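You operate a simulated robot arm through the tools that you are given. There is no shell and no other tool. Be economical: measure what you need, move in short steps, check, and stop when the job is done.

You are at the controls of a simulated robot arm. One attempt, no reset.

Task
Pack the cream serving tray on the table. At the end: the blue book from the table stands where the green roll of bags stood; the clear glass from the table is on the cream serving tray; the green tea packet stands where the blue book stood; the green roll of bags from the table stands on top of the green tin; the pink sweet from the table is on the cream serving tray; whatever was shut is shut again. Leave all else as you found it, and nothing knocked over. Set down upright: glass.

It is judged by the outcome, as a careful person would: the job done as asked, and still so three seconds after it is handed in. It fails if anything else is knocked over, pushed out of place, dropped, spilled or broken.

Robot
A 6-joint arm with a two-finger parallel gripper, fixed in place. Base frame: the origin is at the foot of the arm, x ahead of it, y to its left, z up; the work surface is at about z = 750. Units: mm, degrees, N and s.
With the tool pointing down near the work surface it reaches from about 260 to 680 mm from the base axis. Its first joint turns from -66.0 to 66.0 degrees. Payload 2.9 kg.
The TCP is the grasp point between the finger pads, 30 mm short of the fingertips. In the tool frame z runs along the fingers and y along their closing line. The gripper opens to 110 mm. The fingers are 20 mm wide and 10 mm thick; the gripper's body (48 by 112 mm) begins 55 mm behind the TCP.
Orientation is told as [roll, pitch, yaw] about the base's x, y, z axes, in that order, counted from this pose: with the fingers straight down and closing along the base's y, the tool's x points along the base's -x, its y along +y and its z along -z.

Tools
- The arm moves only by the tool servo_tool. Its arguments are lists of equal length, an entry for each row: "travel": the shift along the tool's x, y, z in mm, a list of three; "angular": the turn, a rotation vector about the tool's x, y, z in degrees, a list of three. In form: {"travel": [[x, y, z], ...], "angular": [[rx, ry, rz], ...]}. A call has 1 to 10 rows; each row shifts and turns the commanded pose from where the row before left it, along the tool's axes as they then stand. "grip" is the opening in per cent of the stroke, from 0 (shut) to 100 (fully open), set as the call begins (left out, the last holds). Each row takes 0.2 s and may step no farther than 50 mm and 8.6 degrees from the row before; otherwise, or with a gripper value out of range, the whole call is refused. A pose out of reach is approached as far as the arm can. The call stops where the force on the tool passes 40 N (or 10 N more than at its start, if that is more) or the arm is blocked; 0.2 s more then pass. Each finger travels about 108 mm/s and halts on what it meets, pressing with about 28 N; the grip force reading is that of the motor and also rises with nothing between the fingers. The clock runs only during rows and for 0.2 s after the last one: add rows that do not move to give the fingers time. It gives the time, the measured TCP pose, the force on the tool (base axes), the opening and the grip force at its end, in the units of the frame above (readings bear some noise), with the torque about the TCP (base axes, N m) and any sound that the robot's microphone picked up.
- Cameras (640 x 400 px; columns grow to the right, rows downward): "scene" is fixed at [62.8, 427.2, 1373.1]; the picture's right is [-0.86, -0.51, 0.00], its down [-0.34, 0.58, -0.74] and it looks along [0.38, -0.64, -0.67] (base axes); focal length 338 px, centre (320, 200). "wrist" rides on the gripper at [72, 17, -103] in the tool frame; the picture's right is [-0.23, 0.97, 0.00], its down [-0.76, -0.18, -0.62] and it looks along [-0.61, -0.14, 0.78] (tool axes); focal length 222 px, centre (320, 200). There is no depth. A picture from a camera that has moved, and an enlarged one, comes with that camera's place and axes in the base frame and with its lens.
- grab_frame(camera): a new picture of that camera. No time passes.
- close_up(camera, box): a new picture of the part [left, top, right, bottom] of that camera's present view, enlarged. No time passes.
- hand_in(): hands the job in; it is judged then, once.

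Work in short steps. Places have to be worked out from the pictures, the camera data and where the tool is seen: move nearer, look again, correct. Check each grasp and each placing, and mend what went wrong. You have 120 turns and 76 pictures in all, those below and enlarged ones among them. Open the gripper and draw the arm clear of the work before you hand the job in, unless the task says otherwise; then end with one line.

The tools are called after ">>>" by a JSON object that holds its "op" and its "data". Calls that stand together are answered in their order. servo_tool: Moves the arm, as the interface text tells. Its arguments: {"type":"object","properties":{"travel":{"type":"array","items":{"type":"array","items":{"type":"number"}}},"angular":{"type":"array","items":{"type":"array","items":{"type":"number"}}},"grip":{"type":"number"}},"required":["travel","angular"]} The other tools are called the same way: grab_frame (camera) takes a picture; close_up (camera, box) takes an enlarged picture of a part of a camera's view; hand_in () hands the job in.

At the start:

```text
time_s: 0.0
tcp_pos: [349.9, 90.5, 1041.1]
orientation: [0.1, 0.0, -0.1]
ft_force: [0.2, 0.0, -0.1]
torque: [0.0, -0.02, 0.01]
width: 109.9
grip_force: 0.0
```

scene: 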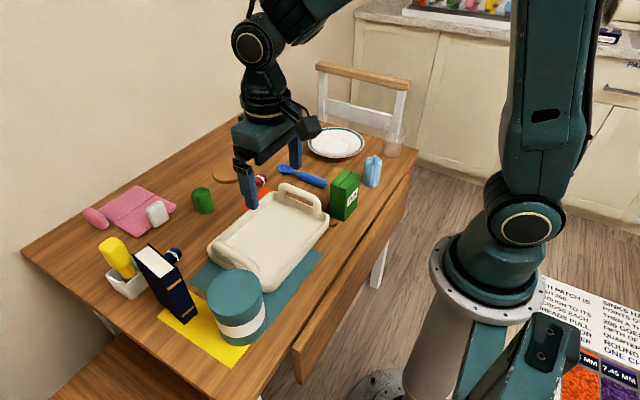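
wrist: 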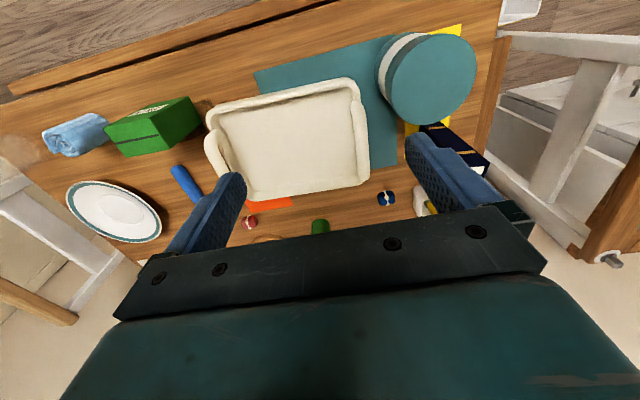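

I'll look closer at the scene to identify the objects.

>>> {"op": "close_up", "data": {"camera": "scene", "box": [60, 150, 260, 275]}}

>>> {"op": "close_up", "data": {"camera": "scene", "box": [230, 110, 430, 235]}}

>>> {"op": "close_up", "data": {"camera": "scene", "box": [90, 230, 290, 355]}}

>>> {"op": "close_up", "data": {"camera": "wrist", "box": [160, 60, 480, 260]}}

```text
3.20 times, centred on (160, 212) of scene
camera zoom: at [62.8, 427.2, 1373.1], right [-0.86, -0.51, 0.0], down [-0.34, 0.58, -0.74], along [0.38, -0.64, -0.67], focal length 1083 px, centre (832, 160)
```

zoom: 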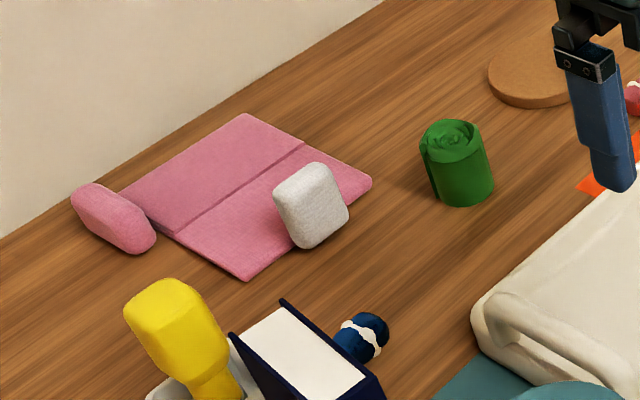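

```text
3.20 times, centred on (330, 172) of scene
camera zoom: at [62.8, 427.2, 1373.1], right [-0.86, -0.51, 0.0], down [-0.34, 0.58, -0.74], along [0.38, -0.64, -0.67], focal length 1083 px, centre (288, 288)
```

zoom: 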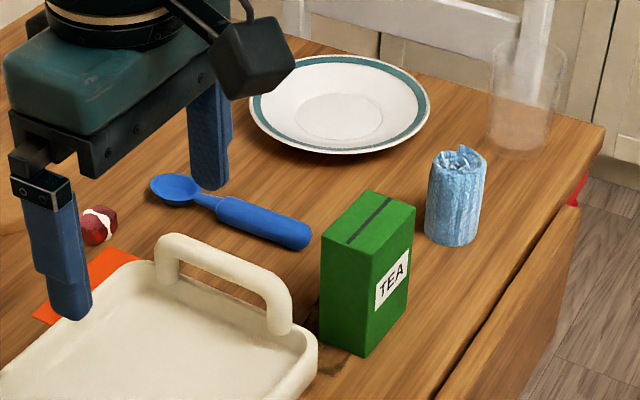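

```text
3.20 times, centred on (190, 292) of scene
camera zoom: at [62.8, 427.2, 1373.1], right [-0.86, -0.51, 0.0], down [-0.34, 0.58, -0.74], along [0.38, -0.64, -0.67], focal length 1083 px, centre (736, -96)
```

zoom: 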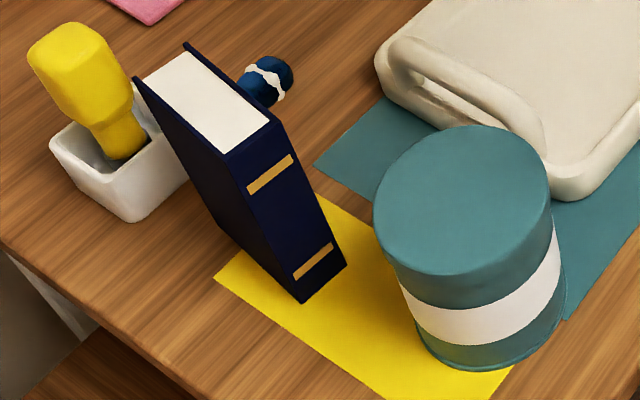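

```text
2.00 times, centred on (320, 160) of wrist
camera zoom: at [275.8, 107.4, 1143.8], right [0.23, 0.97, 0.0], down [0.76, -0.18, 0.62], along [0.61, -0.14, -0.78], focal length 444 px, centre (320, 280)
```

zoom: 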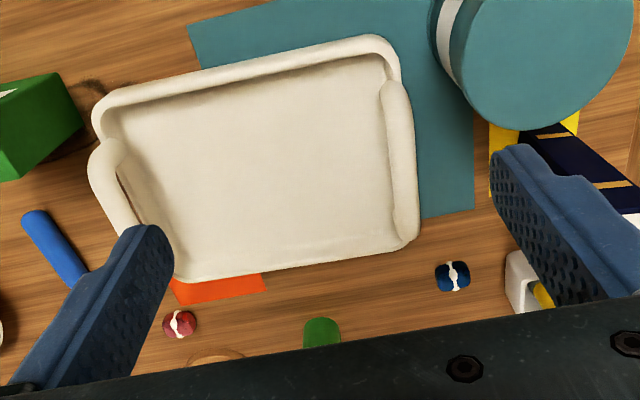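

Identified: green roll ≈(660,20), book ≈(505,264), tea ≈(345,-172), glass ≈(328,-480), tin ≈(369,213), pink sweet ≈(595,-140), tray centre ≈(437,12). I move toward the roll at height and look.

>>> {"op": "servo_tool", "data": {"travel": [[-45, -12, 15], [-45, -12, 15], [-45, -12, 15], [-45, -12, 15], [-45, -12, 15], [-25, -10, 10]], "angular": [[0, 0, 0], [0, 0, 0], [0, 0, 0], [0, 0, 0], [0, 0, 0], [0, 0, 0]], "grip": 100}}

>>> {"op": "grab_frame", "data": {"camera": "wrist"}}

>>> {"op": "grab_frame", "data": {"camera": "scene"}}

```text
time_s: 1.4
tcp_pos: [603.0, 17.0, 956.7]
orientation: [0.0, 0.0, 0.0]
ft_force: [1.0, -0.6, 0.3]
torque: [0.02, 0.0, 0.01]
width: 110.0
grip_force: 0.1
```

```text
69 pictures are left
camera wrist: at [529.0, 34.5, 1061.1], right [0.23, 0.97, 0.0], down [0.76, -0.18, 0.62], along [0.61, -0.14, -0.78], focal length 222 px, centre (320, 200)
```

wrist: 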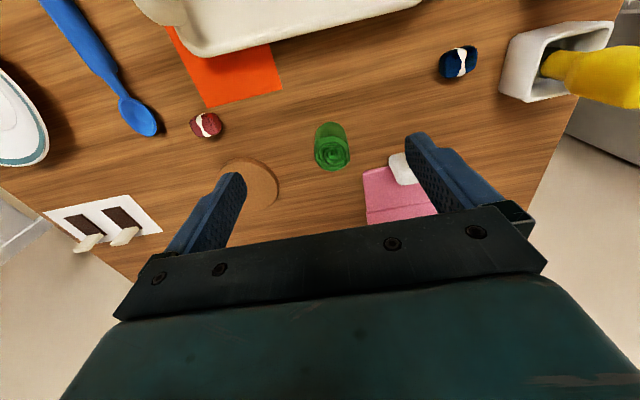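

```text
68 pictures are left
```

scene: 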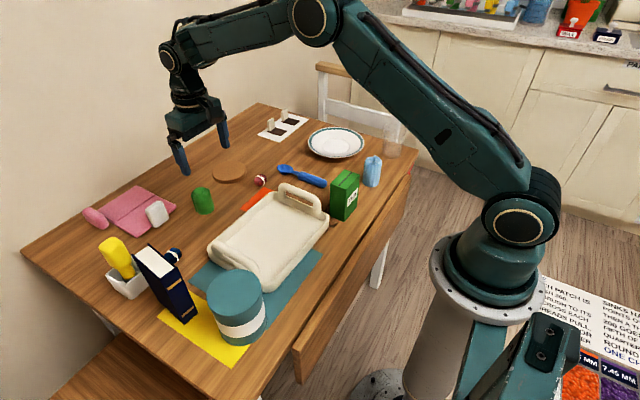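

Roll centre is ≈(662,21), height ~57. I align and descend to it.

>>> {"op": "servo_tool", "data": {"travel": [[-30, 2, 20], [-29, 2, 20], [0, 0, 45], [0, 0, 45], [0, 0, 38]], "angular": [[0, 0, 0], [0, 0, 0], [0, 0, 0], [0, 0, 0], [0, 0, 0]], "grip": 70}}

>>> {"op": "grab_frame", "data": {"camera": "wrist"}}

```text
time_s: 2.6
tcp_pos: [660.0, 27.8, 787.4]
orientation: [0.0, 0.0, 0.0]
ft_force: [-0.1, -1.2, -0.6]
torque: [-0.06, -0.03, 0.01]
width: 77.2
grip_force: 0.0
```

```text
67 pictures are left
camera wrist: at [585.6, 43.8, 891.3], right [0.23, 0.97, 0.0], down [0.76, -0.18, 0.62], along [0.61, -0.14, -0.78], focal length 222 px, centre (320, 200)
```

wrist: 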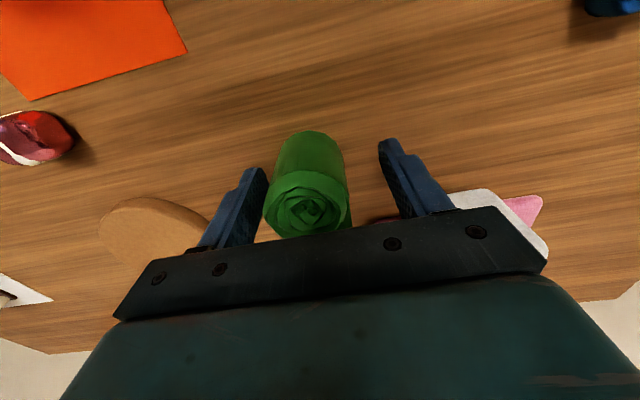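

The roll sits toward the -y finger; shift -6 mm in y and close.

>>> {"op": "servo_tool", "data": {"travel": [[0, -6, 0], [0, 0, 0]], "angular": [[0, 0, 0], [0, 0, 0]]}}

>>> {"op": "servo_tool", "data": {"travel": [[0, 0, 0], [0, 0, 0], [0, 0, 0], [0, 0, 0]], "angular": [[0, 0, 0], [0, 0, 0], [0, 0, 0], [0, 0, 0]], "grip": 0}}

>>> {"op": "grab_frame", "data": {"camera": "wrist"}}

```text
time_s: 3.2
tcp_pos: [658.3, 19.3, 788.3]
orientation: [0.0, 0.0, 0.0]
ft_force: [0.3, -0.4, 0.0]
torque: [-0.02, 0.02, 0.01]
width: 76.9
grip_force: 0.1
```

```text
time_s: 4.2
tcp_pos: [659.5, 19.0, 787.4]
orientation: [0.0, 0.0, 0.0]
ft_force: [-0.6, 0.4, 0.9]
torque: [0.03, 0.0, 0.0]
width: 47.7
grip_force: 28.2
```

```text
66 pictures are left
camera wrist: at [585.1, 37.1, 891.2], right [0.23, 0.97, 0.0], down [0.76, -0.18, 0.62], along [0.61, -0.14, -0.78], focal length 222 px, centre (320, 200)
```

wrist: 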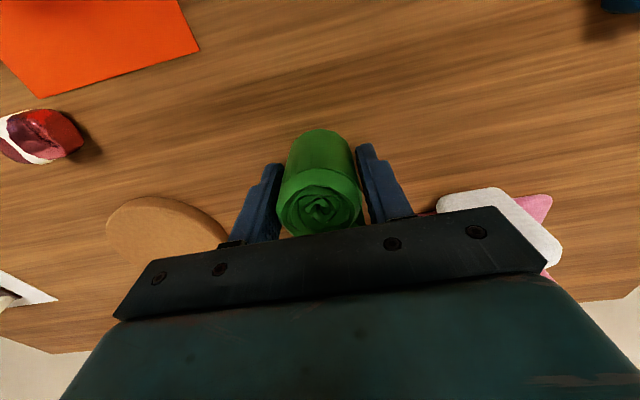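

Gripped (47.7 mm). Lift to z≈965 and carry back toward the tin to view it.

>>> {"op": "servo_tool", "data": {"travel": [[0, 0, -45], [0, 0, -45], [0, 0, -45], [0, 0, -45], [40, 20, 0], [40, 25, 0], [40, 25, 0], [40, 25, 0], [40, 25, 0], [30, 20, 0]], "angular": [[0, 0, 0], [0, 0, 0], [0, 0, 0], [0, 0, 0], [0, 0, 0], [0, 0, 0], [0, 0, 0], [0, 0, 0], [0, 0, 0], [0, 0, 0]]}}

>>> {"op": "grab_frame", "data": {"camera": "wrist"}}

>>> {"op": "grab_frame", "data": {"camera": "scene"}}

```text
time_s: 6.4
tcp_pos: [429.8, 161.8, 968.3]
orientation: [0.1, 0.1, 0.1]
ft_force: [-0.8, 0.0, 0.6]
torque: [-0.03, 0.01, -0.02]
width: 48.0
grip_force: 28.2
```

```text
65 pictures are left
camera wrist: at [355.4, 178.2, 1070.6], right [0.23, 0.97, 0.0], down [0.76, -0.18, 0.62], along [0.61, -0.14, -0.78], focal length 222 px, centre (320, 200)
```

wrist: 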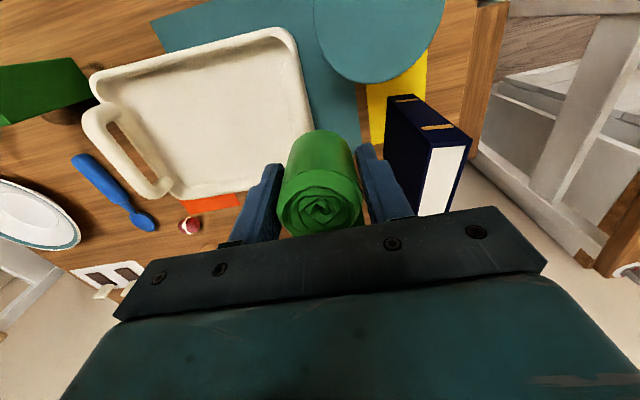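

```text
64 pictures are left
```

scene: 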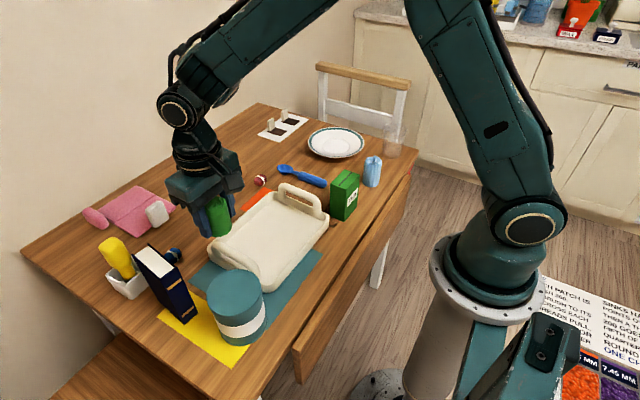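

Triangulating the two cameras gives tin top at z≈863, centre ≈(357,220). Move over it and lower to a hover.

>>> {"op": "servo_tool", "data": {"travel": [[25, 20, 0], [25, 19, 0], [25, 19, 0], [0, 0, 25], [0, 0, 0]], "angular": [[0, 0, 0], [0, 0, 0], [0, 0, 0], [0, 0, 0], [0, 0, 0]]}}

>>> {"op": "close_up", "data": {"camera": "scene", "box": [150, 220, 310, 360]}}

>>> {"op": "grab_frame", "data": {"camera": "wrist"}}

```text
time_s: 7.6
tcp_pos: [353.4, 215.9, 941.8]
orientation: [-0.1, 0.0, 0.0]
ft_force: [0.0, -0.4, -0.3]
torque: [-0.01, -0.02, 0.01]
width: 47.3
grip_force: 28.3
```

```text
2.86 times, centred on (230, 290) of scene
camera zoom: at [62.8, 427.2, 1373.1], right [-0.86, -0.51, 0.0], down [-0.34, 0.58, -0.74], along [0.38, -0.64, -0.67], focal length 967 px, centre (577, -57)
```

zoom: 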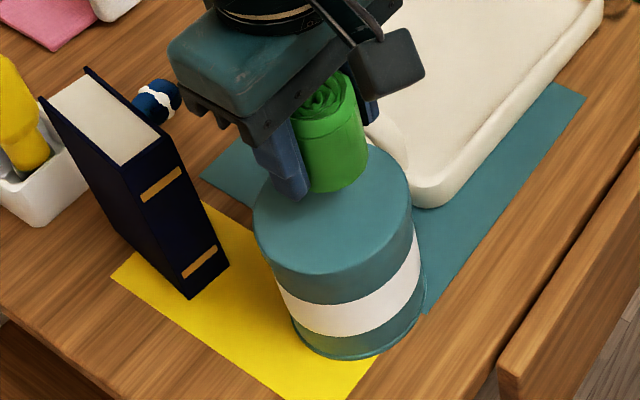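

```text
62 pictures are left
camera wrist: at [280.2, 232.7, 1045.7], right [0.23, 0.97, 0.0], down [0.76, -0.18, 0.62], along [0.61, -0.14, -0.78], focal length 222 px, centre (320, 200)
```

wrist: 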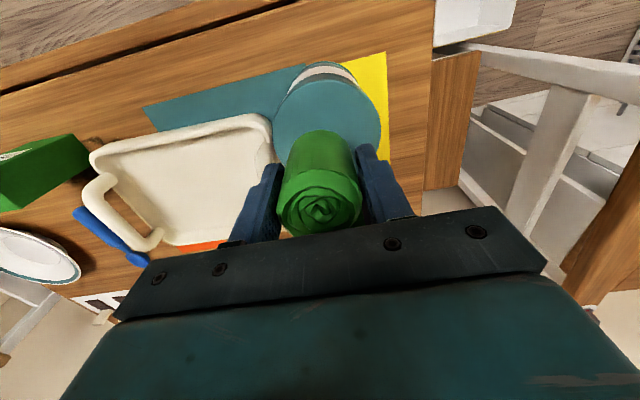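

Tin centre confirmed ≈(358,220). Nudge +y 3 and lower gently until contact.

>>> {"op": "servo_tool", "data": {"travel": [[-1, 3, 20], [0, 0, 10], [0, 0, 5], [0, 0, 3], [0, 0, 0]], "angular": [[0, 0, 0], [0, 0, 0], [0, 0, 0], [0, 0, 0], [0, 0, 0]]}}

>>> {"op": "close_up", "data": {"camera": "scene", "box": [190, 220, 290, 300]}}

```text
time_s: 8.8
tcp_pos: [355.1, 218.5, 904.2]
orientation: [0.0, 0.0, 0.0]
ft_force: [0.2, 0.2, 0.0]
torque: [0.06, -0.04, 0.01]
width: 47.4
grip_force: 27.9
```

```text
5.00 times, centred on (240, 260) of scene
camera zoom: at [62.8, 427.2, 1373.1], right [-0.86, -0.51, 0.0], down [-0.34, 0.58, -0.74], along [0.38, -0.64, -0.67], focal length 1692 px, centre (720, -100)
```

zoom: 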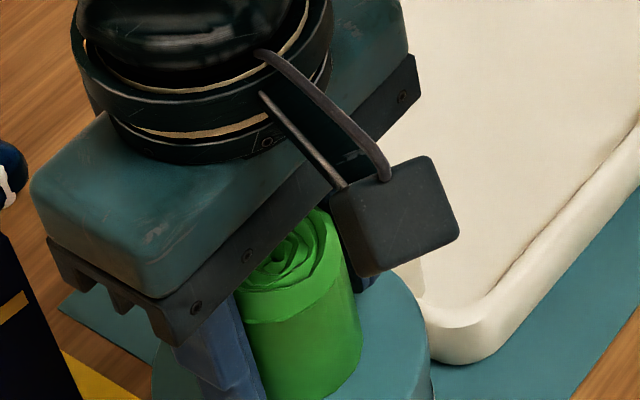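

No contact yet; go on in 1.5 mm steps.

>>> {"op": "servo_tool", "data": {"travel": [[0, 0, 1.5], [0, 0, 1.5], [0, 0, 0]], "angular": [[0, 0, 0], [0, 0, 0], [0, 0, 0]]}}

>>> {"op": "close_up", "data": {"camera": "scene", "box": [190, 250, 290, 330]}}

```text
time_s: 9.6
tcp_pos: [353.5, 218.9, 901.1]
orientation: [0.1, -0.1, 0.0]
ft_force: [0.9, -0.5, -0.2]
torque: [-0.03, -0.02, -0.02]
width: 47.5
grip_force: 28.1
```

```text
5.00 times, centred on (240, 290) of scene
camera zoom: at [62.8, 427.2, 1373.1], right [-0.86, -0.51, 0.0], down [-0.34, 0.58, -0.74], along [0.38, -0.64, -0.67], focal length 1692 px, centre (720, -250)
```

zoom: 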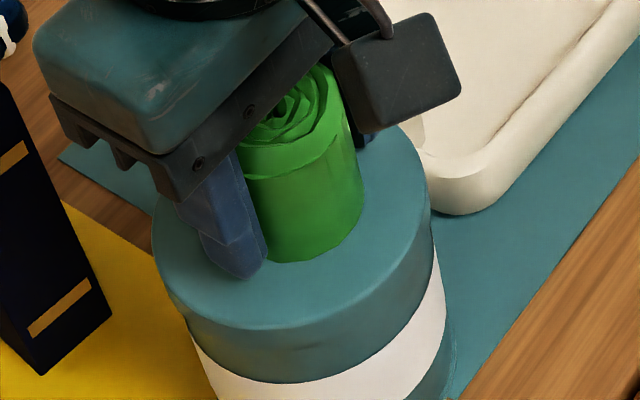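

Keep lowering in small steps until force registers.

>>> {"op": "servo_tool", "data": {"travel": [[0, 0, 1], [0, 0, 1], [0, 0, 1], [0, 0, 1], [0, 0, 0]], "angular": [[0, 0, 0], [0, 0, 0], [0, 0, 0], [0, 0, 0], [0, 0, 0]]}}

```text
time_s: 10.8
tcp_pos: [356.2, 220.2, 898.4]
orientation: [0.1, -0.1, -0.1]
ft_force: [0.4, -2.1, 17.8]
torque: [-0.08, -0.09, 0.09]
width: 46.9
grip_force: 28.3
```

Contact (18 N). Ease 1 mm, open to 70%, then rise.

>>> {"op": "servo_tool", "data": {"travel": [[0, 0, -0.7], [0, 0, 0]], "angular": [[0, 0, 0], [0, 0, 0]]}}

>>> {"op": "servo_tool", "data": {"travel": [[0, 0, 0], [0, 0, 0], [0, 0, -30], [0, 0, -45], [0, 0, -45]], "angular": [[0, 0, 0], [0, 0, 0], [0, 0, 0], [0, 0, 0], [0, 0, 0]], "grip": 75}}

>>> {"op": "grab_frame", "data": {"camera": "wrist"}}

>>> {"op": "grab_frame", "data": {"camera": "scene"}}

```text
time_s: 11.4
tcp_pos: [354.3, 219.2, 898.0]
orientation: [0.0, 0.0, 0.0]
ft_force: [2.7, 2.0, 6.7]
torque: [0.13, -0.21, -0.01]
width: 46.9
grip_force: 27.8
```

```text
time_s: 12.6
tcp_pos: [355.8, 217.5, 1019.1]
orientation: [0.0, 0.1, 0.0]
ft_force: [-0.7, 0.5, 0.4]
torque: [0.02, 0.01, 0.0]
width: 82.4
grip_force: 0.0
```

```text
59 pictures are left
camera wrist: at [281.3, 235.8, 1122.8], right [0.23, 0.97, 0.0], down [0.76, -0.18, 0.62], along [0.61, -0.14, -0.78], focal length 222 px, centre (320, 200)
```

wrist: 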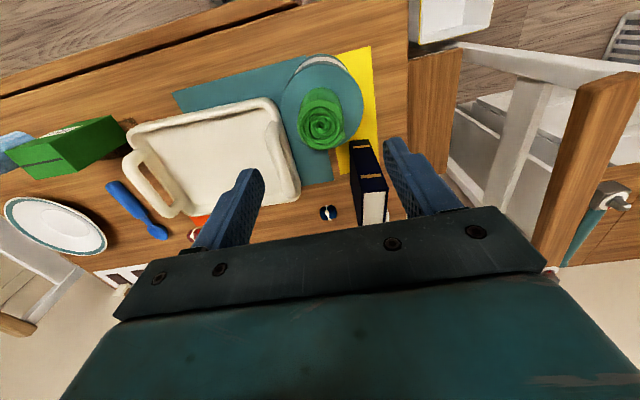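

```text
58 pictures are left
```

scene: 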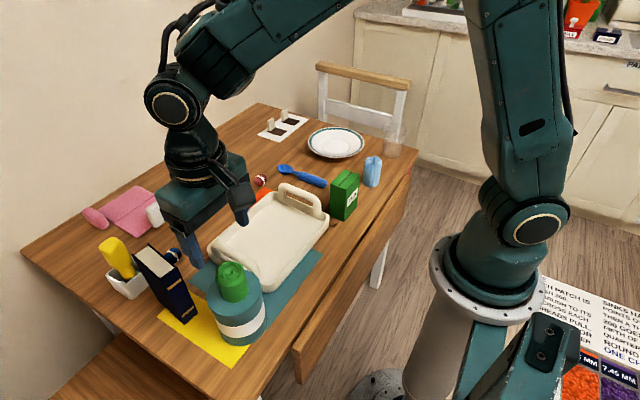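

Roll stands on the tin. Next the book: move over it for a look.

>>> {"op": "servo_tool", "data": {"travel": [[-40, 15, 0], [-40, 15, 0], [-40, 15, 0]], "angular": [[0, 0, 0], [0, 0, 0], [0, 0, 0]], "grip": 75}}

>>> {"op": "grab_frame", "data": {"camera": "wrist"}}

```text
time_s: 13.4
tcp_pos: [472.8, 265.5, 1018.0]
orientation: [0.0, 0.1, 0.1]
ft_force: [-0.9, 0.4, -0.2]
torque: [0.01, 0.01, 0.03]
width: 82.8
grip_force: 0.1
```

```text
57 pictures are left
camera wrist: at [399.6, 283.0, 1120.7], right [0.23, 0.97, 0.0], down [0.76, -0.18, 0.62], along [0.61, -0.14, -0.78], focal length 222 px, centre (320, 200)
```

wrist: 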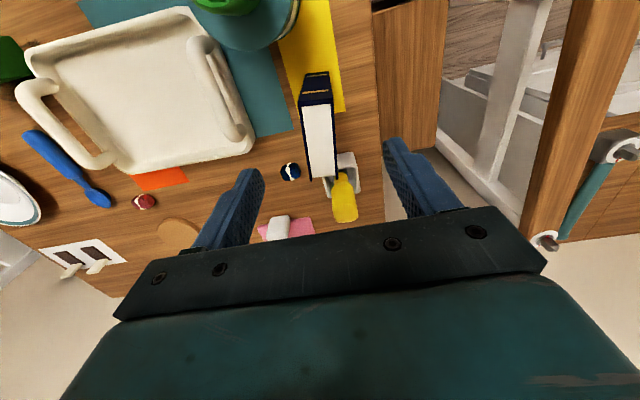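

>>> {"op": "close_up", "data": {"camera": "wrist", "box": [240, 50, 400, 230]}}

```text
2.22 times, centred on (320, 140) of wrist
camera zoom: at [399.6, 283.0, 1120.7], right [0.23, 0.97, 0.0], down [0.76, -0.18, 0.62], along [0.61, -0.14, -0.78], focal length 494 px, centre (320, 333)
```

zoom: 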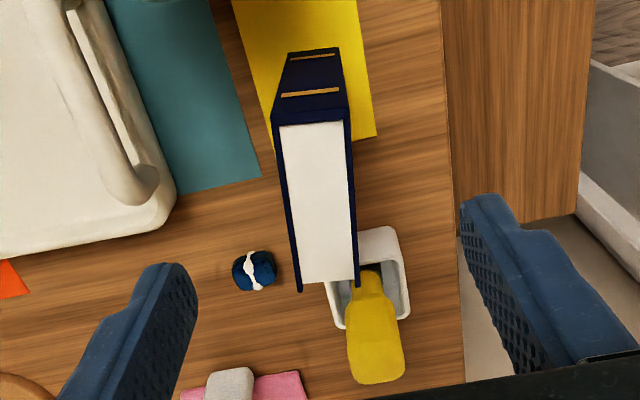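

Book: spine-base mid ≈(455,266), far end ≈(543,255), so yaw ≈-7.5°, centre ≈(499,261), top z≈901. I rotate -7° yaw, centre over it and partly descend, then check.

>>> {"op": "servo_tool", "data": {"travel": [[-26, -4.5, 0], [0, 0, 40], [0, 0, 40], [0, 0, 0]], "angular": [[0, 0, 7.3], [0, 0, 0], [0, 0, 0], [0, 0, 0]]}}

>>> {"op": "grab_frame", "data": {"camera": "wrist"}}

>>> {"op": "close_up", "data": {"camera": "scene", "box": [90, 200, 250, 340]}}

```text
time_s: 14.4
tcp_pos: [499.7, 261.7, 939.8]
orientation: [0.0, 0.0, -7.3]
ft_force: [0.2, 0.6, -0.4]
torque: [0.0, 0.01, 0.02]
width: 82.6
grip_force: 0.1
```

```text
55 pictures are left
camera wrist: at [429.7, 288.5, 1043.0], right [0.35, 0.94, 0.0], down [0.73, -0.27, 0.62], along [0.58, -0.22, -0.78], focal length 222 px, centre (320, 200)
```

wrist: 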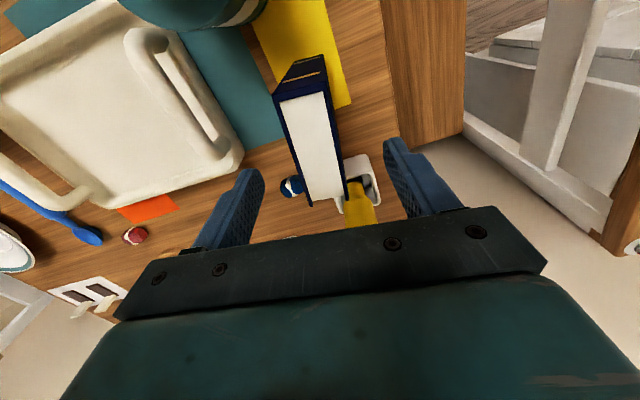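

```text
2.86 times, centred on (170, 270) of scene
camera zoom: at [62.8, 427.2, 1373.1], right [-0.86, -0.51, 0.0], down [-0.34, 0.58, -0.74], along [0.38, -0.64, -0.67], focal length 967 px, centre (749, 0)
```

zoom: 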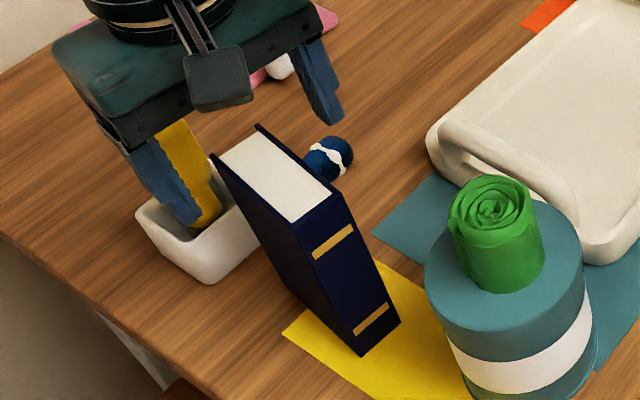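

Book top centre ≈(499,260), yaw ≈-8.5°. Add 1°, descend to z≈861 and close.

>>> {"op": "servo_tool", "data": {"travel": [[0, -1, 30], [0, 0, 30], [0, 0, 19], [0, 0, 0]], "angular": [[0, 0, 1], [0, 0, 0], [0, 0, 0], [0, 0, 0]]}}

>>> {"op": "close_up", "data": {"camera": "wrist", "box": [160, 0, 480, 260]}}

```text
time_s: 15.4
tcp_pos: [501.8, 259.6, 859.4]
orientation: [-0.1, 0.1, -8.3]
ft_force: [0.1, 0.5, 0.9]
torque: [0.01, -0.02, -0.04]
width: 82.4
grip_force: 0.1
```

```text
1.54 times, centred on (320, 130) of wrist
camera zoom: at [431.6, 286.4, 963.7], right [0.37, 0.93, 0.0], down [0.73, -0.29, 0.62], along [0.58, -0.23, -0.78], focal length 342 px, centre (320, 308)
```

zoom: 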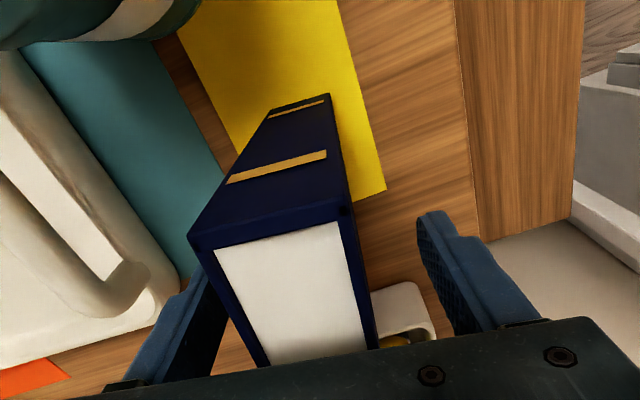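

Geometry agrees the fingers straddle the book evenly (line of sight hides the left tip). Close.

>>> {"op": "servo_tool", "data": {"travel": [[0, 0, 0], [0, 0, 0], [0, 0, 0], [0, 0, 0]], "angular": [[0, 0, 0], [0, 0, 0], [0, 0, 0], [0, 0, 0]], "grip": 0}}

>>> {"op": "close_up", "data": {"camera": "wrist", "box": [160, 0, 480, 260]}}

```text
time_s: 16.4
tcp_pos: [502.0, 259.1, 861.1]
orientation: [0.1, 0.0, -8.3]
ft_force: [0.5, 0.5, 0.4]
torque: [0.05, -0.06, 0.0]
width: 33.7
grip_force: 28.0
```

```text
1.54 times, centred on (320, 130) of wrist
camera zoom: at [431.6, 286.6, 963.9], right [0.37, 0.93, 0.0], down [0.73, -0.29, 0.62], along [0.58, -0.23, -0.78], focal length 342 px, centre (320, 308)
```

zoom: 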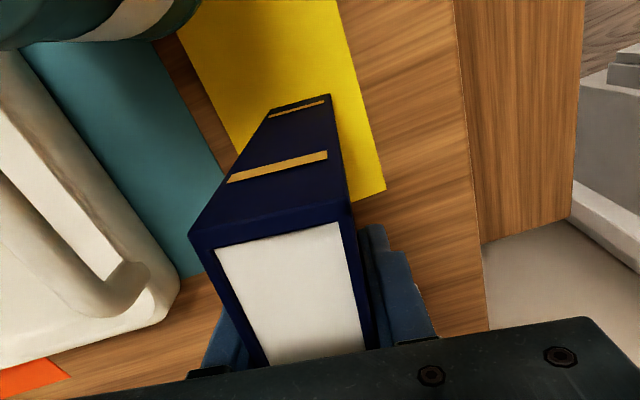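

Book held (33.7 mm). Lift 120 mm and carry to above the roll's old spot (662,21).

>>> {"op": "servo_tool", "data": {"travel": [[0, 0, -40], [0, 0, -40], [0, 0, -40], [-27.8, -30.3, 0], [-27.8, -30.3, 0], [-27.8, -30.3, 0], [-27.8, -30.3, 0], [-27.8, -30.3, 0], [-27.8, -30.3, 0], [-27.8, -30.3, 0]], "angular": [[0, 0, 0], [0, 0, 0], [0, 0, 0], [0, 0, 0], [0, 0, 0], [0, 0, 0], [0, 0, 0], [0, 0, 0], [0, 0, 0], [0, 0, 0]]}}

>>> {"op": "grab_frame", "data": {"camera": "scene"}}

>>> {"op": "grab_frame", "data": {"camera": "wrist"}}

```text
time_s: 18.6
tcp_pos: [660.6, 22.4, 981.4]
orientation: [0.1, 0.1, -8.2]
ft_force: [-0.2, -0.4, -1.5]
torque: [0.01, -0.01, 0.0]
width: 33.8
grip_force: 28.1
```

```text
51 pictures are left
```

scene: 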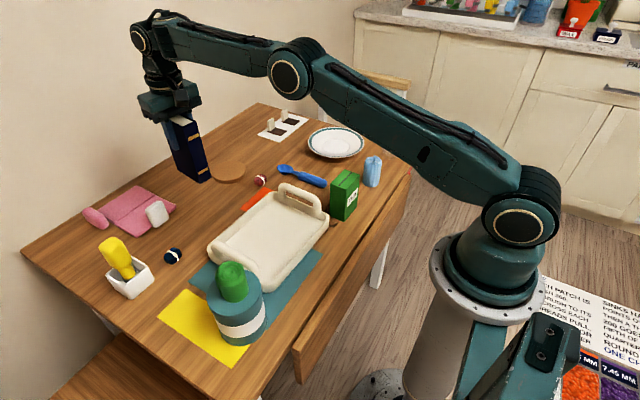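

```text
50 pictures are left
camera wrist: at [590.8, 49.0, 1085.0], right [0.36, 0.93, 0.0], down [0.73, -0.28, 0.62], along [0.58, -0.23, -0.78], focal length 222 px, centre (320, 200)
```

wrist: 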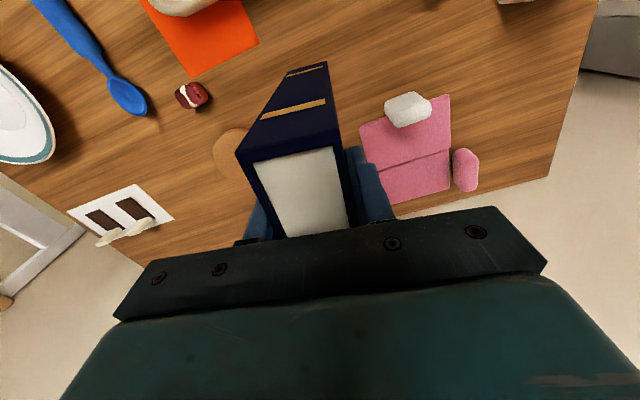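

Clear space below. Shift +3 mm x and lower; last mm gently.

>>> {"op": "servo_tool", "data": {"travel": [[-3, 0, 30], [0, 0, 30], [0, 0, 30], [0, 0, 20], [0, 0, 6], [0, 0, 0]], "angular": [[0, 0, 0], [0, 0, 0], [0, 0, 0], [0, 0, 0], [0, 0, 0], [0, 0, 0]]}}

>>> {"op": "servo_tool", "data": {"travel": [[0, 0, 1], [0, 0, 1], [0, 0, 1], [0, 0, 0]], "angular": [[0, 0, 0], [0, 0, 0], [0, 0, 0], [0, 0, 0]]}}

```text
time_s: 20.0
tcp_pos: [664.7, 19.7, 864.1]
orientation: [-0.1, 0.0, -8.2]
ft_force: [0.2, -0.3, -2.4]
torque: [0.01, 0.0, 0.0]
width: 33.7
grip_force: 28.6
```

```text
time_s: 21.0
tcp_pos: [665.4, 20.5, 861.7]
orientation: [-0.1, 0.0, -8.3]
ft_force: [-5.1, -1.4, 9.9]
torque: [-0.06, 0.59, 0.04]
width: 33.8
grip_force: 27.4
```

Contact (~10 N). Look briefly, then release.

>>> {"op": "servo_tool", "data": {"travel": [[0, 0, 0], [0, 0, 0]], "angular": [[0, 0, 0], [0, 0, 0]], "grip": 45}}

>>> {"op": "grab_frame", "data": {"camera": "wrist"}}

>>> {"op": "close_up", "data": {"camera": "scene", "box": [120, 90, 260, 230]}}

```text
time_s: 21.6
tcp_pos: [664.8, 20.5, 860.1]
orientation: [0.0, 0.0, -8.3]
ft_force: [0.5, -0.1, 0.5]
torque: [0.02, 0.01, -0.01]
width: 49.3
grip_force: 0.0
```

```text
49 pictures are left
camera wrist: at [594.5, 47.7, 962.6], right [0.37, 0.93, 0.0], down [0.73, -0.29, 0.62], along [0.58, -0.23, -0.78], focal length 222 px, centre (320, 200)
```

wrist: 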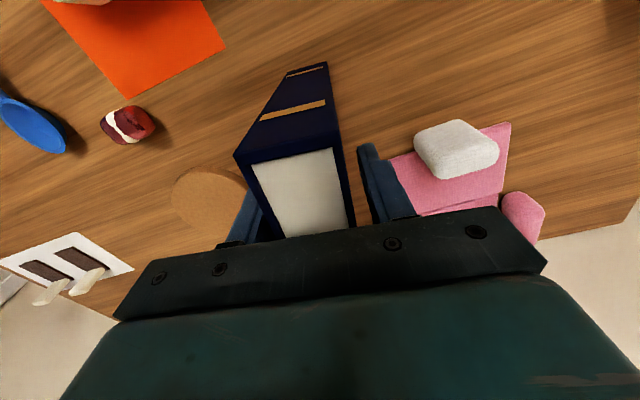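

```text
2.86 times, centred on (190, 160) of scene
camera zoom: at [62.8, 427.2, 1373.1], right [-0.86, -0.51, 0.0], down [-0.34, 0.58, -0.74], along [0.38, -0.64, -0.67], focal length 967 px, centre (691, 314)
```

zoom: 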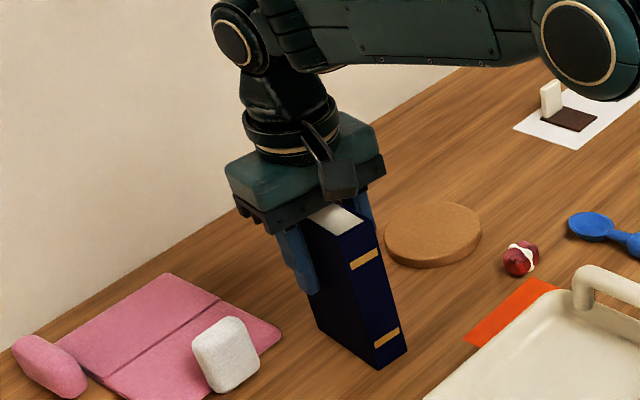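

Book stands. Open fully, rise straight up, then head to view the pink sweet.

>>> {"op": "servo_tool", "data": {"travel": [[0, 0, 0], [0, 0, -40], [0, 0, -40], [0, 0, -40]], "angular": [[0, 0, 0], [0, 0, 0], [0, 0, 0], [0, 0, 0]], "grip": 75}}

>>> {"op": "servo_tool", "data": {"travel": [[35, -28, 0], [35, -35, 0], [20, -35, 0], [0, -35, 15], [0, -30, 30]], "angular": [[0, 0, -8.3], [0, 0, 0], [0, 0, 0], [0, 0, 0], [0, 0, 0]]}}

>>> {"op": "grab_frame", "data": {"camera": "wrist"}}

>>> {"op": "close_up", "data": {"camera": "scene", "box": [60, 120, 320, 282]}}

```text
time_s: 22.6
tcp_pos: [665.2, 23.3, 977.8]
orientation: [0.0, 0.0, -8.3]
ft_force: [0.2, -0.5, -0.6]
torque: [0.0, -0.02, -0.02]
width: 82.6
grip_force: 0.1
```

```text
time_s: 23.8
tcp_pos: [570.3, -136.6, 936.4]
orientation: [0.1, 0.1, 0.1]
ft_force: [-0.3, -0.3, -0.2]
torque: [0.04, 0.01, 0.0]
width: 82.9
grip_force: 0.0
```

```text
47 pictures are left
camera wrist: at [496.7, -119.6, 1039.1], right [0.23, 0.97, 0.0], down [0.76, -0.18, 0.62], along [0.61, -0.14, -0.78], focal length 222 px, centre (320, 200)
```

wrist: 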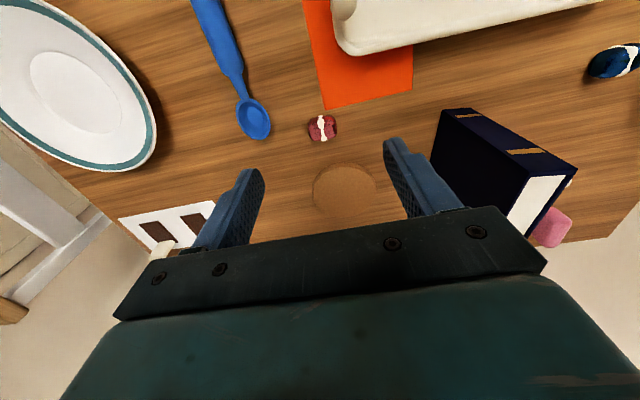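

```text
2.46 times, centred on (190, 201) of scene
camera zoom: at [62.8, 427.2, 1373.1], right [-0.86, -0.51, 0.0], down [-0.34, 0.58, -0.74], along [0.38, -0.64, -0.67], focal length 833 px, centre (640, 198)
```

zoom: 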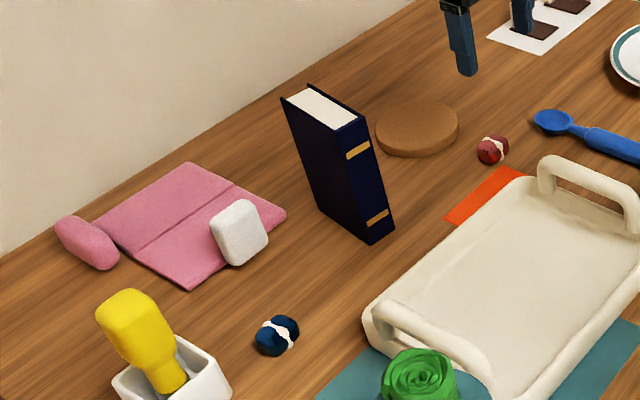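

Pink sweet at ≈(598,-140). Narrow opening to 60 mm (spoon nearby), align and descend most of the way.

>>> {"op": "servo_tool", "data": {"travel": [[-28, -3, 10], [0, 0, 45], [0, 0, 45], [0, 0, 25], [0, 0, 0]], "angular": [[0, 0, 0], [0, 0, 0], [0, 0, 0], [0, 0, 0], [0, 0, 0]], "grip": 55}}

>>> {"op": "grab_frame", "data": {"camera": "wrist"}}

```text
time_s: 25.0
tcp_pos: [601.9, -140.9, 809.3]
orientation: [0.1, 0.0, 0.0]
ft_force: [-0.5, 0.3, 0.0]
torque: [-0.02, 0.01, -0.01]
width: 60.6
grip_force: 0.0
```

```text
45 pictures are left
camera wrist: at [528.2, -124.7, 912.7], right [0.23, 0.97, 0.0], down [0.76, -0.18, 0.62], along [0.61, -0.14, -0.78], focal length 222 px, centre (320, 200)
```

wrist: 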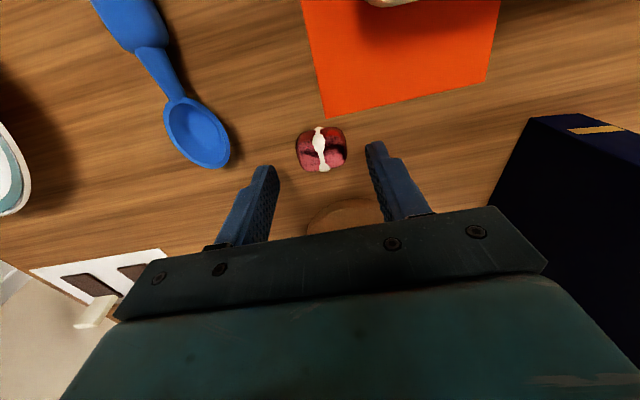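

Aligned within 3 mm. Shift -2 x, descend 27, close.

>>> {"op": "servo_tool", "data": {"travel": [[2, 1, 15], [0, 0, 11], [0, 0, 0]], "angular": [[0, 0, 0], [0, 0, 0], [0, 0, 0]]}}

>>> {"op": "servo_tool", "data": {"travel": [[0, 0, 0], [0, 0, 0], [0, 0, 0]], "angular": [[0, 0, 0], [0, 0, 0], [0, 0, 0]], "grip": 0}}

>>> {"op": "servo_tool", "data": {"travel": [[0, 0, -40], [0, 0, -40], [0, 0, -20]], "angular": [[0, 0, 0], [0, 0, 0], [0, 0, 0]]}}

>>> {"op": "grab_frame", "data": {"camera": "wrist"}}

```text
time_s: 25.8
tcp_pos: [598.2, -139.3, 782.1]
orientation: [-0.1, 0.0, 0.0]
ft_force: [0.0, -0.7, -0.1]
torque: [-0.03, -0.01, -0.01]
width: 60.6
grip_force: 0.0
```

```text
time_s: 26.6
tcp_pos: [600.4, -138.7, 782.3]
orientation: [0.0, 0.0, 0.0]
ft_force: [0.4, 0.2, 0.0]
torque: [-0.04, 0.01, 0.01]
width: 34.6
grip_force: 28.1
```

```text
time_s: 27.4
tcp_pos: [596.7, -138.4, 884.2]
orientation: [0.0, -0.1, -0.1]
ft_force: [0.0, 0.1, 0.1]
torque: [0.0, -0.01, 0.03]
width: 34.5
grip_force: 28.5
```

```text
44 pictures are left
camera wrist: at [524.1, -122.6, 987.8], right [0.23, 0.97, 0.0], down [0.76, -0.18, 0.62], along [0.61, -0.14, -0.78], focal length 222 px, centre (320, 200)
```

wrist: 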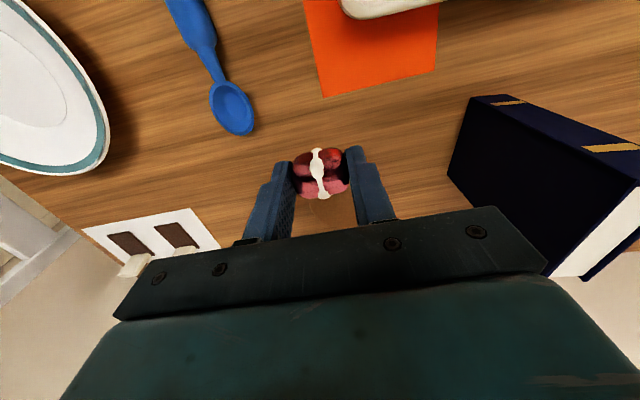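

Sweet held. Carry it over the tray's +y half, (440,75).

>>> {"op": "servo_tool", "data": {"travel": [[26, 35.5, 0], [26, 35.5, 0], [26, 35.5, 0], [26, 35.5, 0], [26, 35.5, 0], [27, 36, 0], [0, 0, 30]], "angular": [[0, 0, 0], [0, 0, 0], [0, 0, 0], [0, 0, 0], [0, 0, 0], [0, 0, 0], [0, 0, 0]]}}

>>> {"op": "grab_frame", "data": {"camera": "wrist"}}

>>> {"op": "close_up", "data": {"camera": "scene", "box": [180, 160, 360, 310]}}

```text
time_s: 29.0
tcp_pos: [442.8, 77.0, 854.6]
orientation: [-0.1, 0.0, 0.0]
ft_force: [0.3, -0.2, -0.3]
torque: [0.01, 0.04, -0.03]
width: 34.6
grip_force: 28.1
```

```text
43 pictures are left
camera wrist: at [369.2, 94.2, 958.5], right [0.23, 0.97, 0.0], down [0.76, -0.18, 0.62], along [0.61, -0.14, -0.78], focal length 222 px, centre (320, 200)
```

wrist: 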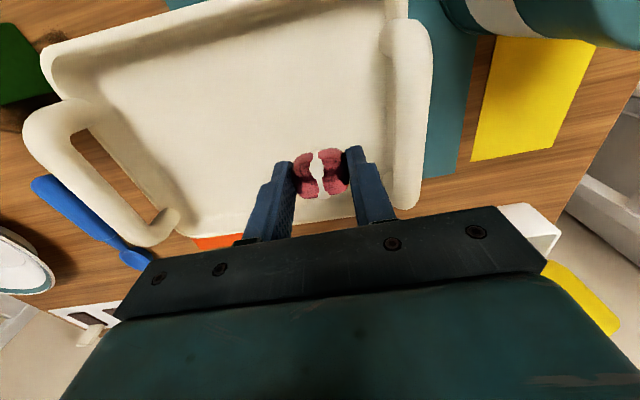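

```text
2.67 times, centred on (270, 235) of scene
camera zoom: at [62.8, 427.2, 1373.1], right [-0.86, -0.51, 0.0], down [-0.34, 0.58, -0.74], along [0.38, -0.64, -0.67], focal length 902 px, centre (453, 107)
```

zoom: 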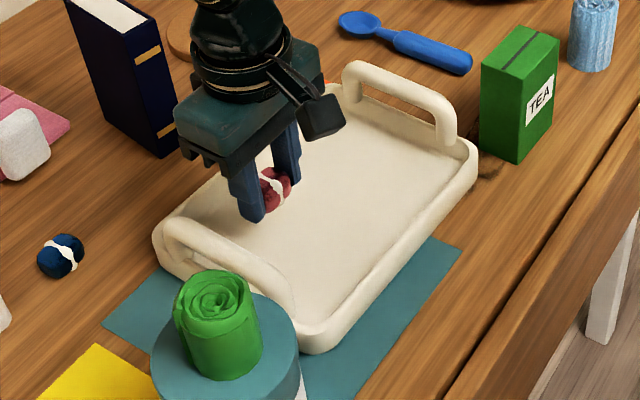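

Position is over the tray floor. Lower, shifting 5 mm away from the handle, slow at the end.

>>> {"op": "servo_tool", "data": {"travel": [[0, -5, 30], [0, 0, 20], [0, 0, 6], [0, 0, 2], [0, 0, 2], [0, 0, 0]], "angular": [[0, 0, 0], [0, 0, 0], [0, 0, 0], [0, 0, 0], [0, 0, 0], [0, 0, 0]]}}

>>> {"op": "close_up", "data": {"camera": "scene", "box": [200, 180, 300, 260]}}

```text
time_s: 30.4
tcp_pos: [440.3, 70.2, 793.0]
orientation: [0.0, 0.0, -0.1]
ft_force: [0.2, -0.4, 0.4]
torque: [-0.02, -0.02, 0.02]
width: 34.5
grip_force: 28.8
```

```text
5.00 times, centred on (250, 220) of scene
camera zoom: at [62.8, 427.2, 1373.1], right [-0.86, -0.51, 0.0], down [-0.34, 0.58, -0.74], along [0.38, -0.64, -0.67], focal length 1692 px, centre (670, 100)
```

zoom: 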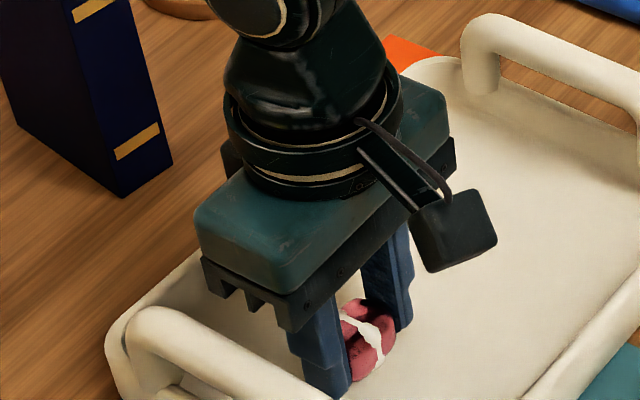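

Continue down in 1 mm steps to contact.

>>> {"op": "servo_tool", "data": {"travel": [[0, 0, 1], [0, 0, 1], [0, 0, 1], [0, 0, 0]], "angular": [[0, 0, 0], [0, 0, 0], [0, 0, 0], [0, 0, 0]]}}

```text
time_s: 31.4
tcp_pos: [440.7, 69.7, 791.1]
orientation: [0.0, 0.0, 0.0]
ft_force: [0.4, 0.1, 0.1]
torque: [0.02, -0.02, -0.02]
width: 34.5
grip_force: 27.9
```

>>> {"op": "servo_tool", "data": {"travel": [[0, 0, 1], [0, 0, 1], [0, 0, 1], [0, 0, 0]], "angular": [[0, 0, 0], [0, 0, 0], [0, 0, 0], [0, 0, 0]]}}

```text
time_s: 32.4
tcp_pos: [441.9, 69.3, 788.5]
orientation: [0.0, -0.1, 0.0]
ft_force: [-1.3, 2.2, 15.2]
torque: [0.06, 0.09, -0.01]
width: 34.3
grip_force: 28.0
```

Contact: tray floor ≈ table+6. Ease up 0.5, open to 45%, rise.

>>> {"op": "servo_tool", "data": {"travel": [[0, 0, -0.8], [0, 0, 0]], "angular": [[0, 0, 0], [0, 0, 0]]}}

>>> {"op": "servo_tool", "data": {"travel": [[0, 0, 0], [0, 0, 0], [0, 0, -40], [0, 0, -45], [0, 0, -45], [0, 0, -45]], "angular": [[0, 0, 0], [0, 0, 0], [0, 0, 0], [0, 0, 0], [0, 0, 0], [0, 0, 0]], "grip": 45}}

>>> {"op": "grab_frame", "data": {"camera": "wrist"}}

```text
time_s: 33.0
tcp_pos: [440.9, 69.4, 789.8]
orientation: [-0.1, -0.2, 0.0]
ft_force: [3.3, 1.0, 9.4]
torque: [0.04, -0.1, -0.01]
width: 34.6
grip_force: 27.6
```

```text
time_s: 34.4
tcp_pos: [440.0, 67.6, 962.0]
orientation: [-0.1, 0.0, 0.0]
ft_force: [-0.4, 0.1, 0.3]
torque: [0.0, -0.03, -0.02]
width: 49.4
grip_force: 0.0
```

```text
40 pictures are left
camera wrist: at [366.5, 84.8, 1065.8], right [0.23, 0.97, 0.0], down [0.76, -0.18, 0.62], along [0.61, -0.14, -0.78], focal length 222 px, centre (320, 200)
```

wrist: 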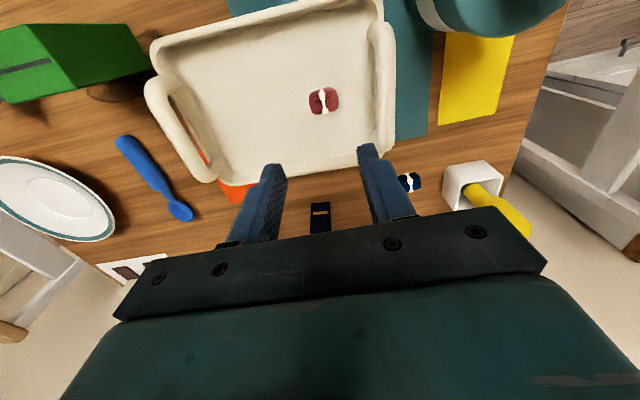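

Sweet is on the tray. Next the tea packet: move over toward it to measure pose.

>>> {"op": "servo_tool", "data": {"travel": [[20, -37, -6], [20, -37, -6], [20, -37, -6], [20, -37, -6], [20, -37, -6], [15, -40, -6]], "angular": [[0, 0, 0], [0, 0, 0], [0, 0, 0], [0, 0, 0], [0, 0, 0], [0, 0, 0]], "grip": 90}}

>>> {"op": "grab_frame", "data": {"camera": "wrist"}}

>>> {"op": "close_up", "data": {"camera": "scene", "box": [300, 100, 420, 240]}}

```text
time_s: 35.8
tcp_pos: [326.5, -157.8, 1002.7]
orientation: [0.0, 0.0, 0.1]
ft_force: [0.2, -0.9, -0.3]
torque: [-0.02, 0.03, -0.02]
width: 99.0
grip_force: 0.0
```

```text
39 pictures are left
camera wrist: at [252.0, -140.6, 1106.0], right [0.23, 0.97, 0.0], down [0.76, -0.18, 0.62], along [0.61, -0.14, -0.78], focal length 222 px, centre (320, 200)
```

wrist: 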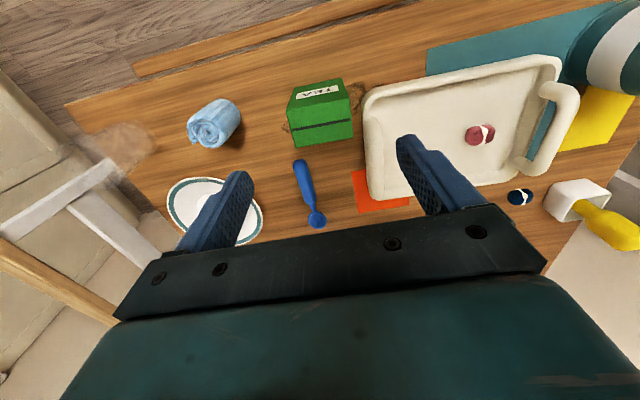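

```text
2.86 times, centred on (360, 170) of scene
camera zoom: at [62.8, 427.2, 1373.1], right [-0.86, -0.51, 0.0], down [-0.34, 0.58, -0.74], along [0.38, -0.64, -0.67], focal length 967 px, centre (206, 286)
```

zoom: 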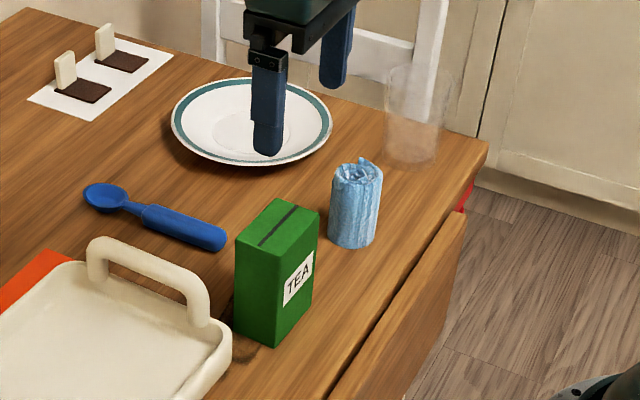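

>>> {"op": "close_up", "data": {"camera": "wrist", "box": [240, 50, 400, 170]}}

```text
3.33 times, centred on (320, 110) of wrist
camera zoom: at [252.0, -140.6, 1106.0], right [0.23, 0.97, 0.0], down [0.76, -0.18, 0.62], along [0.61, -0.14, -0.78], focal length 740 px, centre (320, 500)
```

zoom: 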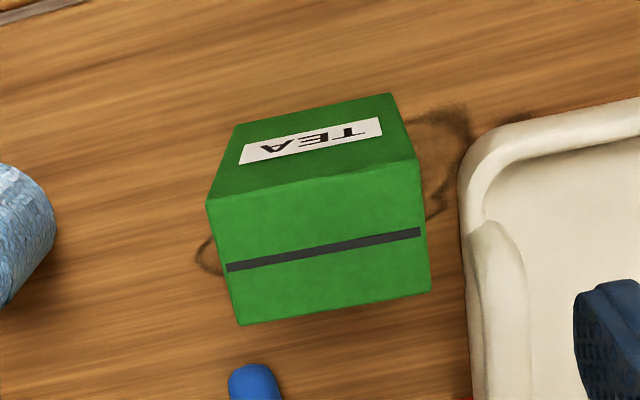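

Tea packet: x 318–364, y -194…-124, top z≈855. 70 mm width fits the gripper along y. Centre (341,-159.5); open to 88 mm, descend to z≈880 first.

>>> {"op": "servo_tool", "data": {"travel": [[-14.5, -1.5, 0], [0, 0, 40], [0, 0, 40], [0, 0, 30], [0, 0, 0]], "angular": [[0, 0, 2], [0, 0, 0], [0, 0, 0], [0, 0, 0], [0, 0, 0]], "grip": 82}}

>>> {"op": "grab_frame", "data": {"camera": "wrist"}}

```text
time_s: 37.0
tcp_pos: [339.3, -158.3, 892.2]
orientation: [-0.1, 0.1, -2.0]
ft_force: [-0.2, -0.9, 0.3]
torque: [-0.02, 0.0, 0.01]
width: 90.1
grip_force: 0.0
```

```text
36 pictures are left
camera wrist: at [266.0, -138.1, 995.6], right [0.26, 0.97, 0.0], down [0.76, -0.2, 0.62], along [0.6, -0.16, -0.78], focal length 222 px, centre (320, 200)
```

wrist: 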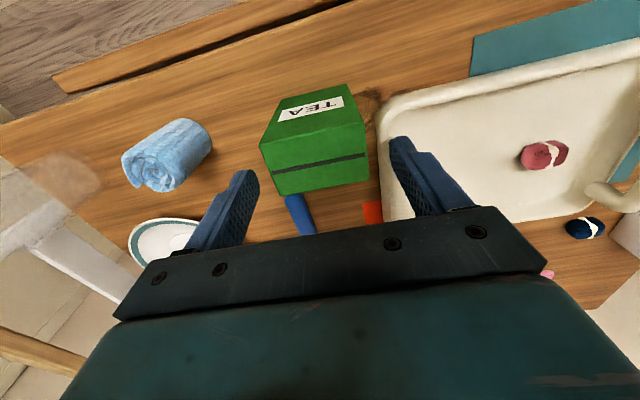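

Aligned. Descend to z≈820 and close.

>>> {"op": "servo_tool", "data": {"travel": [[-1, 0, 30], [0, 0, 25], [0, 0, 17], [0, 0, 0]], "angular": [[0, 0, 0], [0, 0, 0], [0, 0, 0], [0, 0, 0]]}}

>>> {"op": "servo_tool", "data": {"travel": [[0, 0, 0], [0, 0, 0], [0, 0, 0]], "angular": [[0, 0, 0], [0, 0, 0], [0, 0, 0]], "grip": 0}}

>>> {"op": "grab_frame", "data": {"camera": "wrist"}}

```text
time_s: 38.0
tcp_pos: [339.5, -159.7, 817.0]
orientation: [-0.1, 0.1, -1.9]
ft_force: [0.2, -0.9, 0.3]
torque: [0.0, 0.02, -0.01]
width: 90.4
grip_force: 0.0
```

```text
time_s: 38.8
tcp_pos: [340.4, -157.8, 818.9]
orientation: [0.1, 0.1, -2.0]
ft_force: [0.6, -0.4, 0.3]
torque: [0.0, 0.02, -0.01]
width: 69.6
grip_force: 27.8
```

```text
35 pictures are left
camera wrist: at [267.2, -138.7, 921.1], right [0.26, 0.97, 0.0], down [0.76, -0.2, 0.62], along [0.6, -0.16, -0.78], focal length 222 px, centre (320, 200)
```

wrist: 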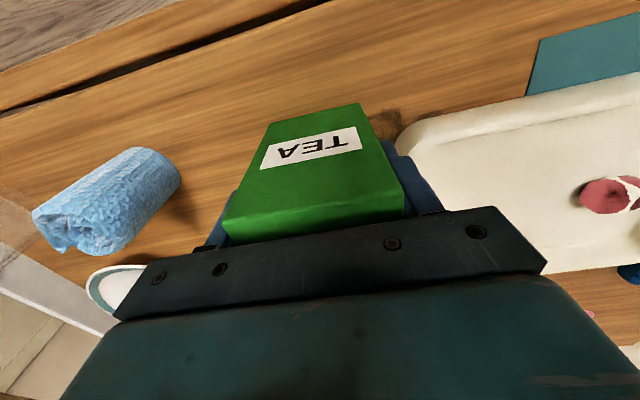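

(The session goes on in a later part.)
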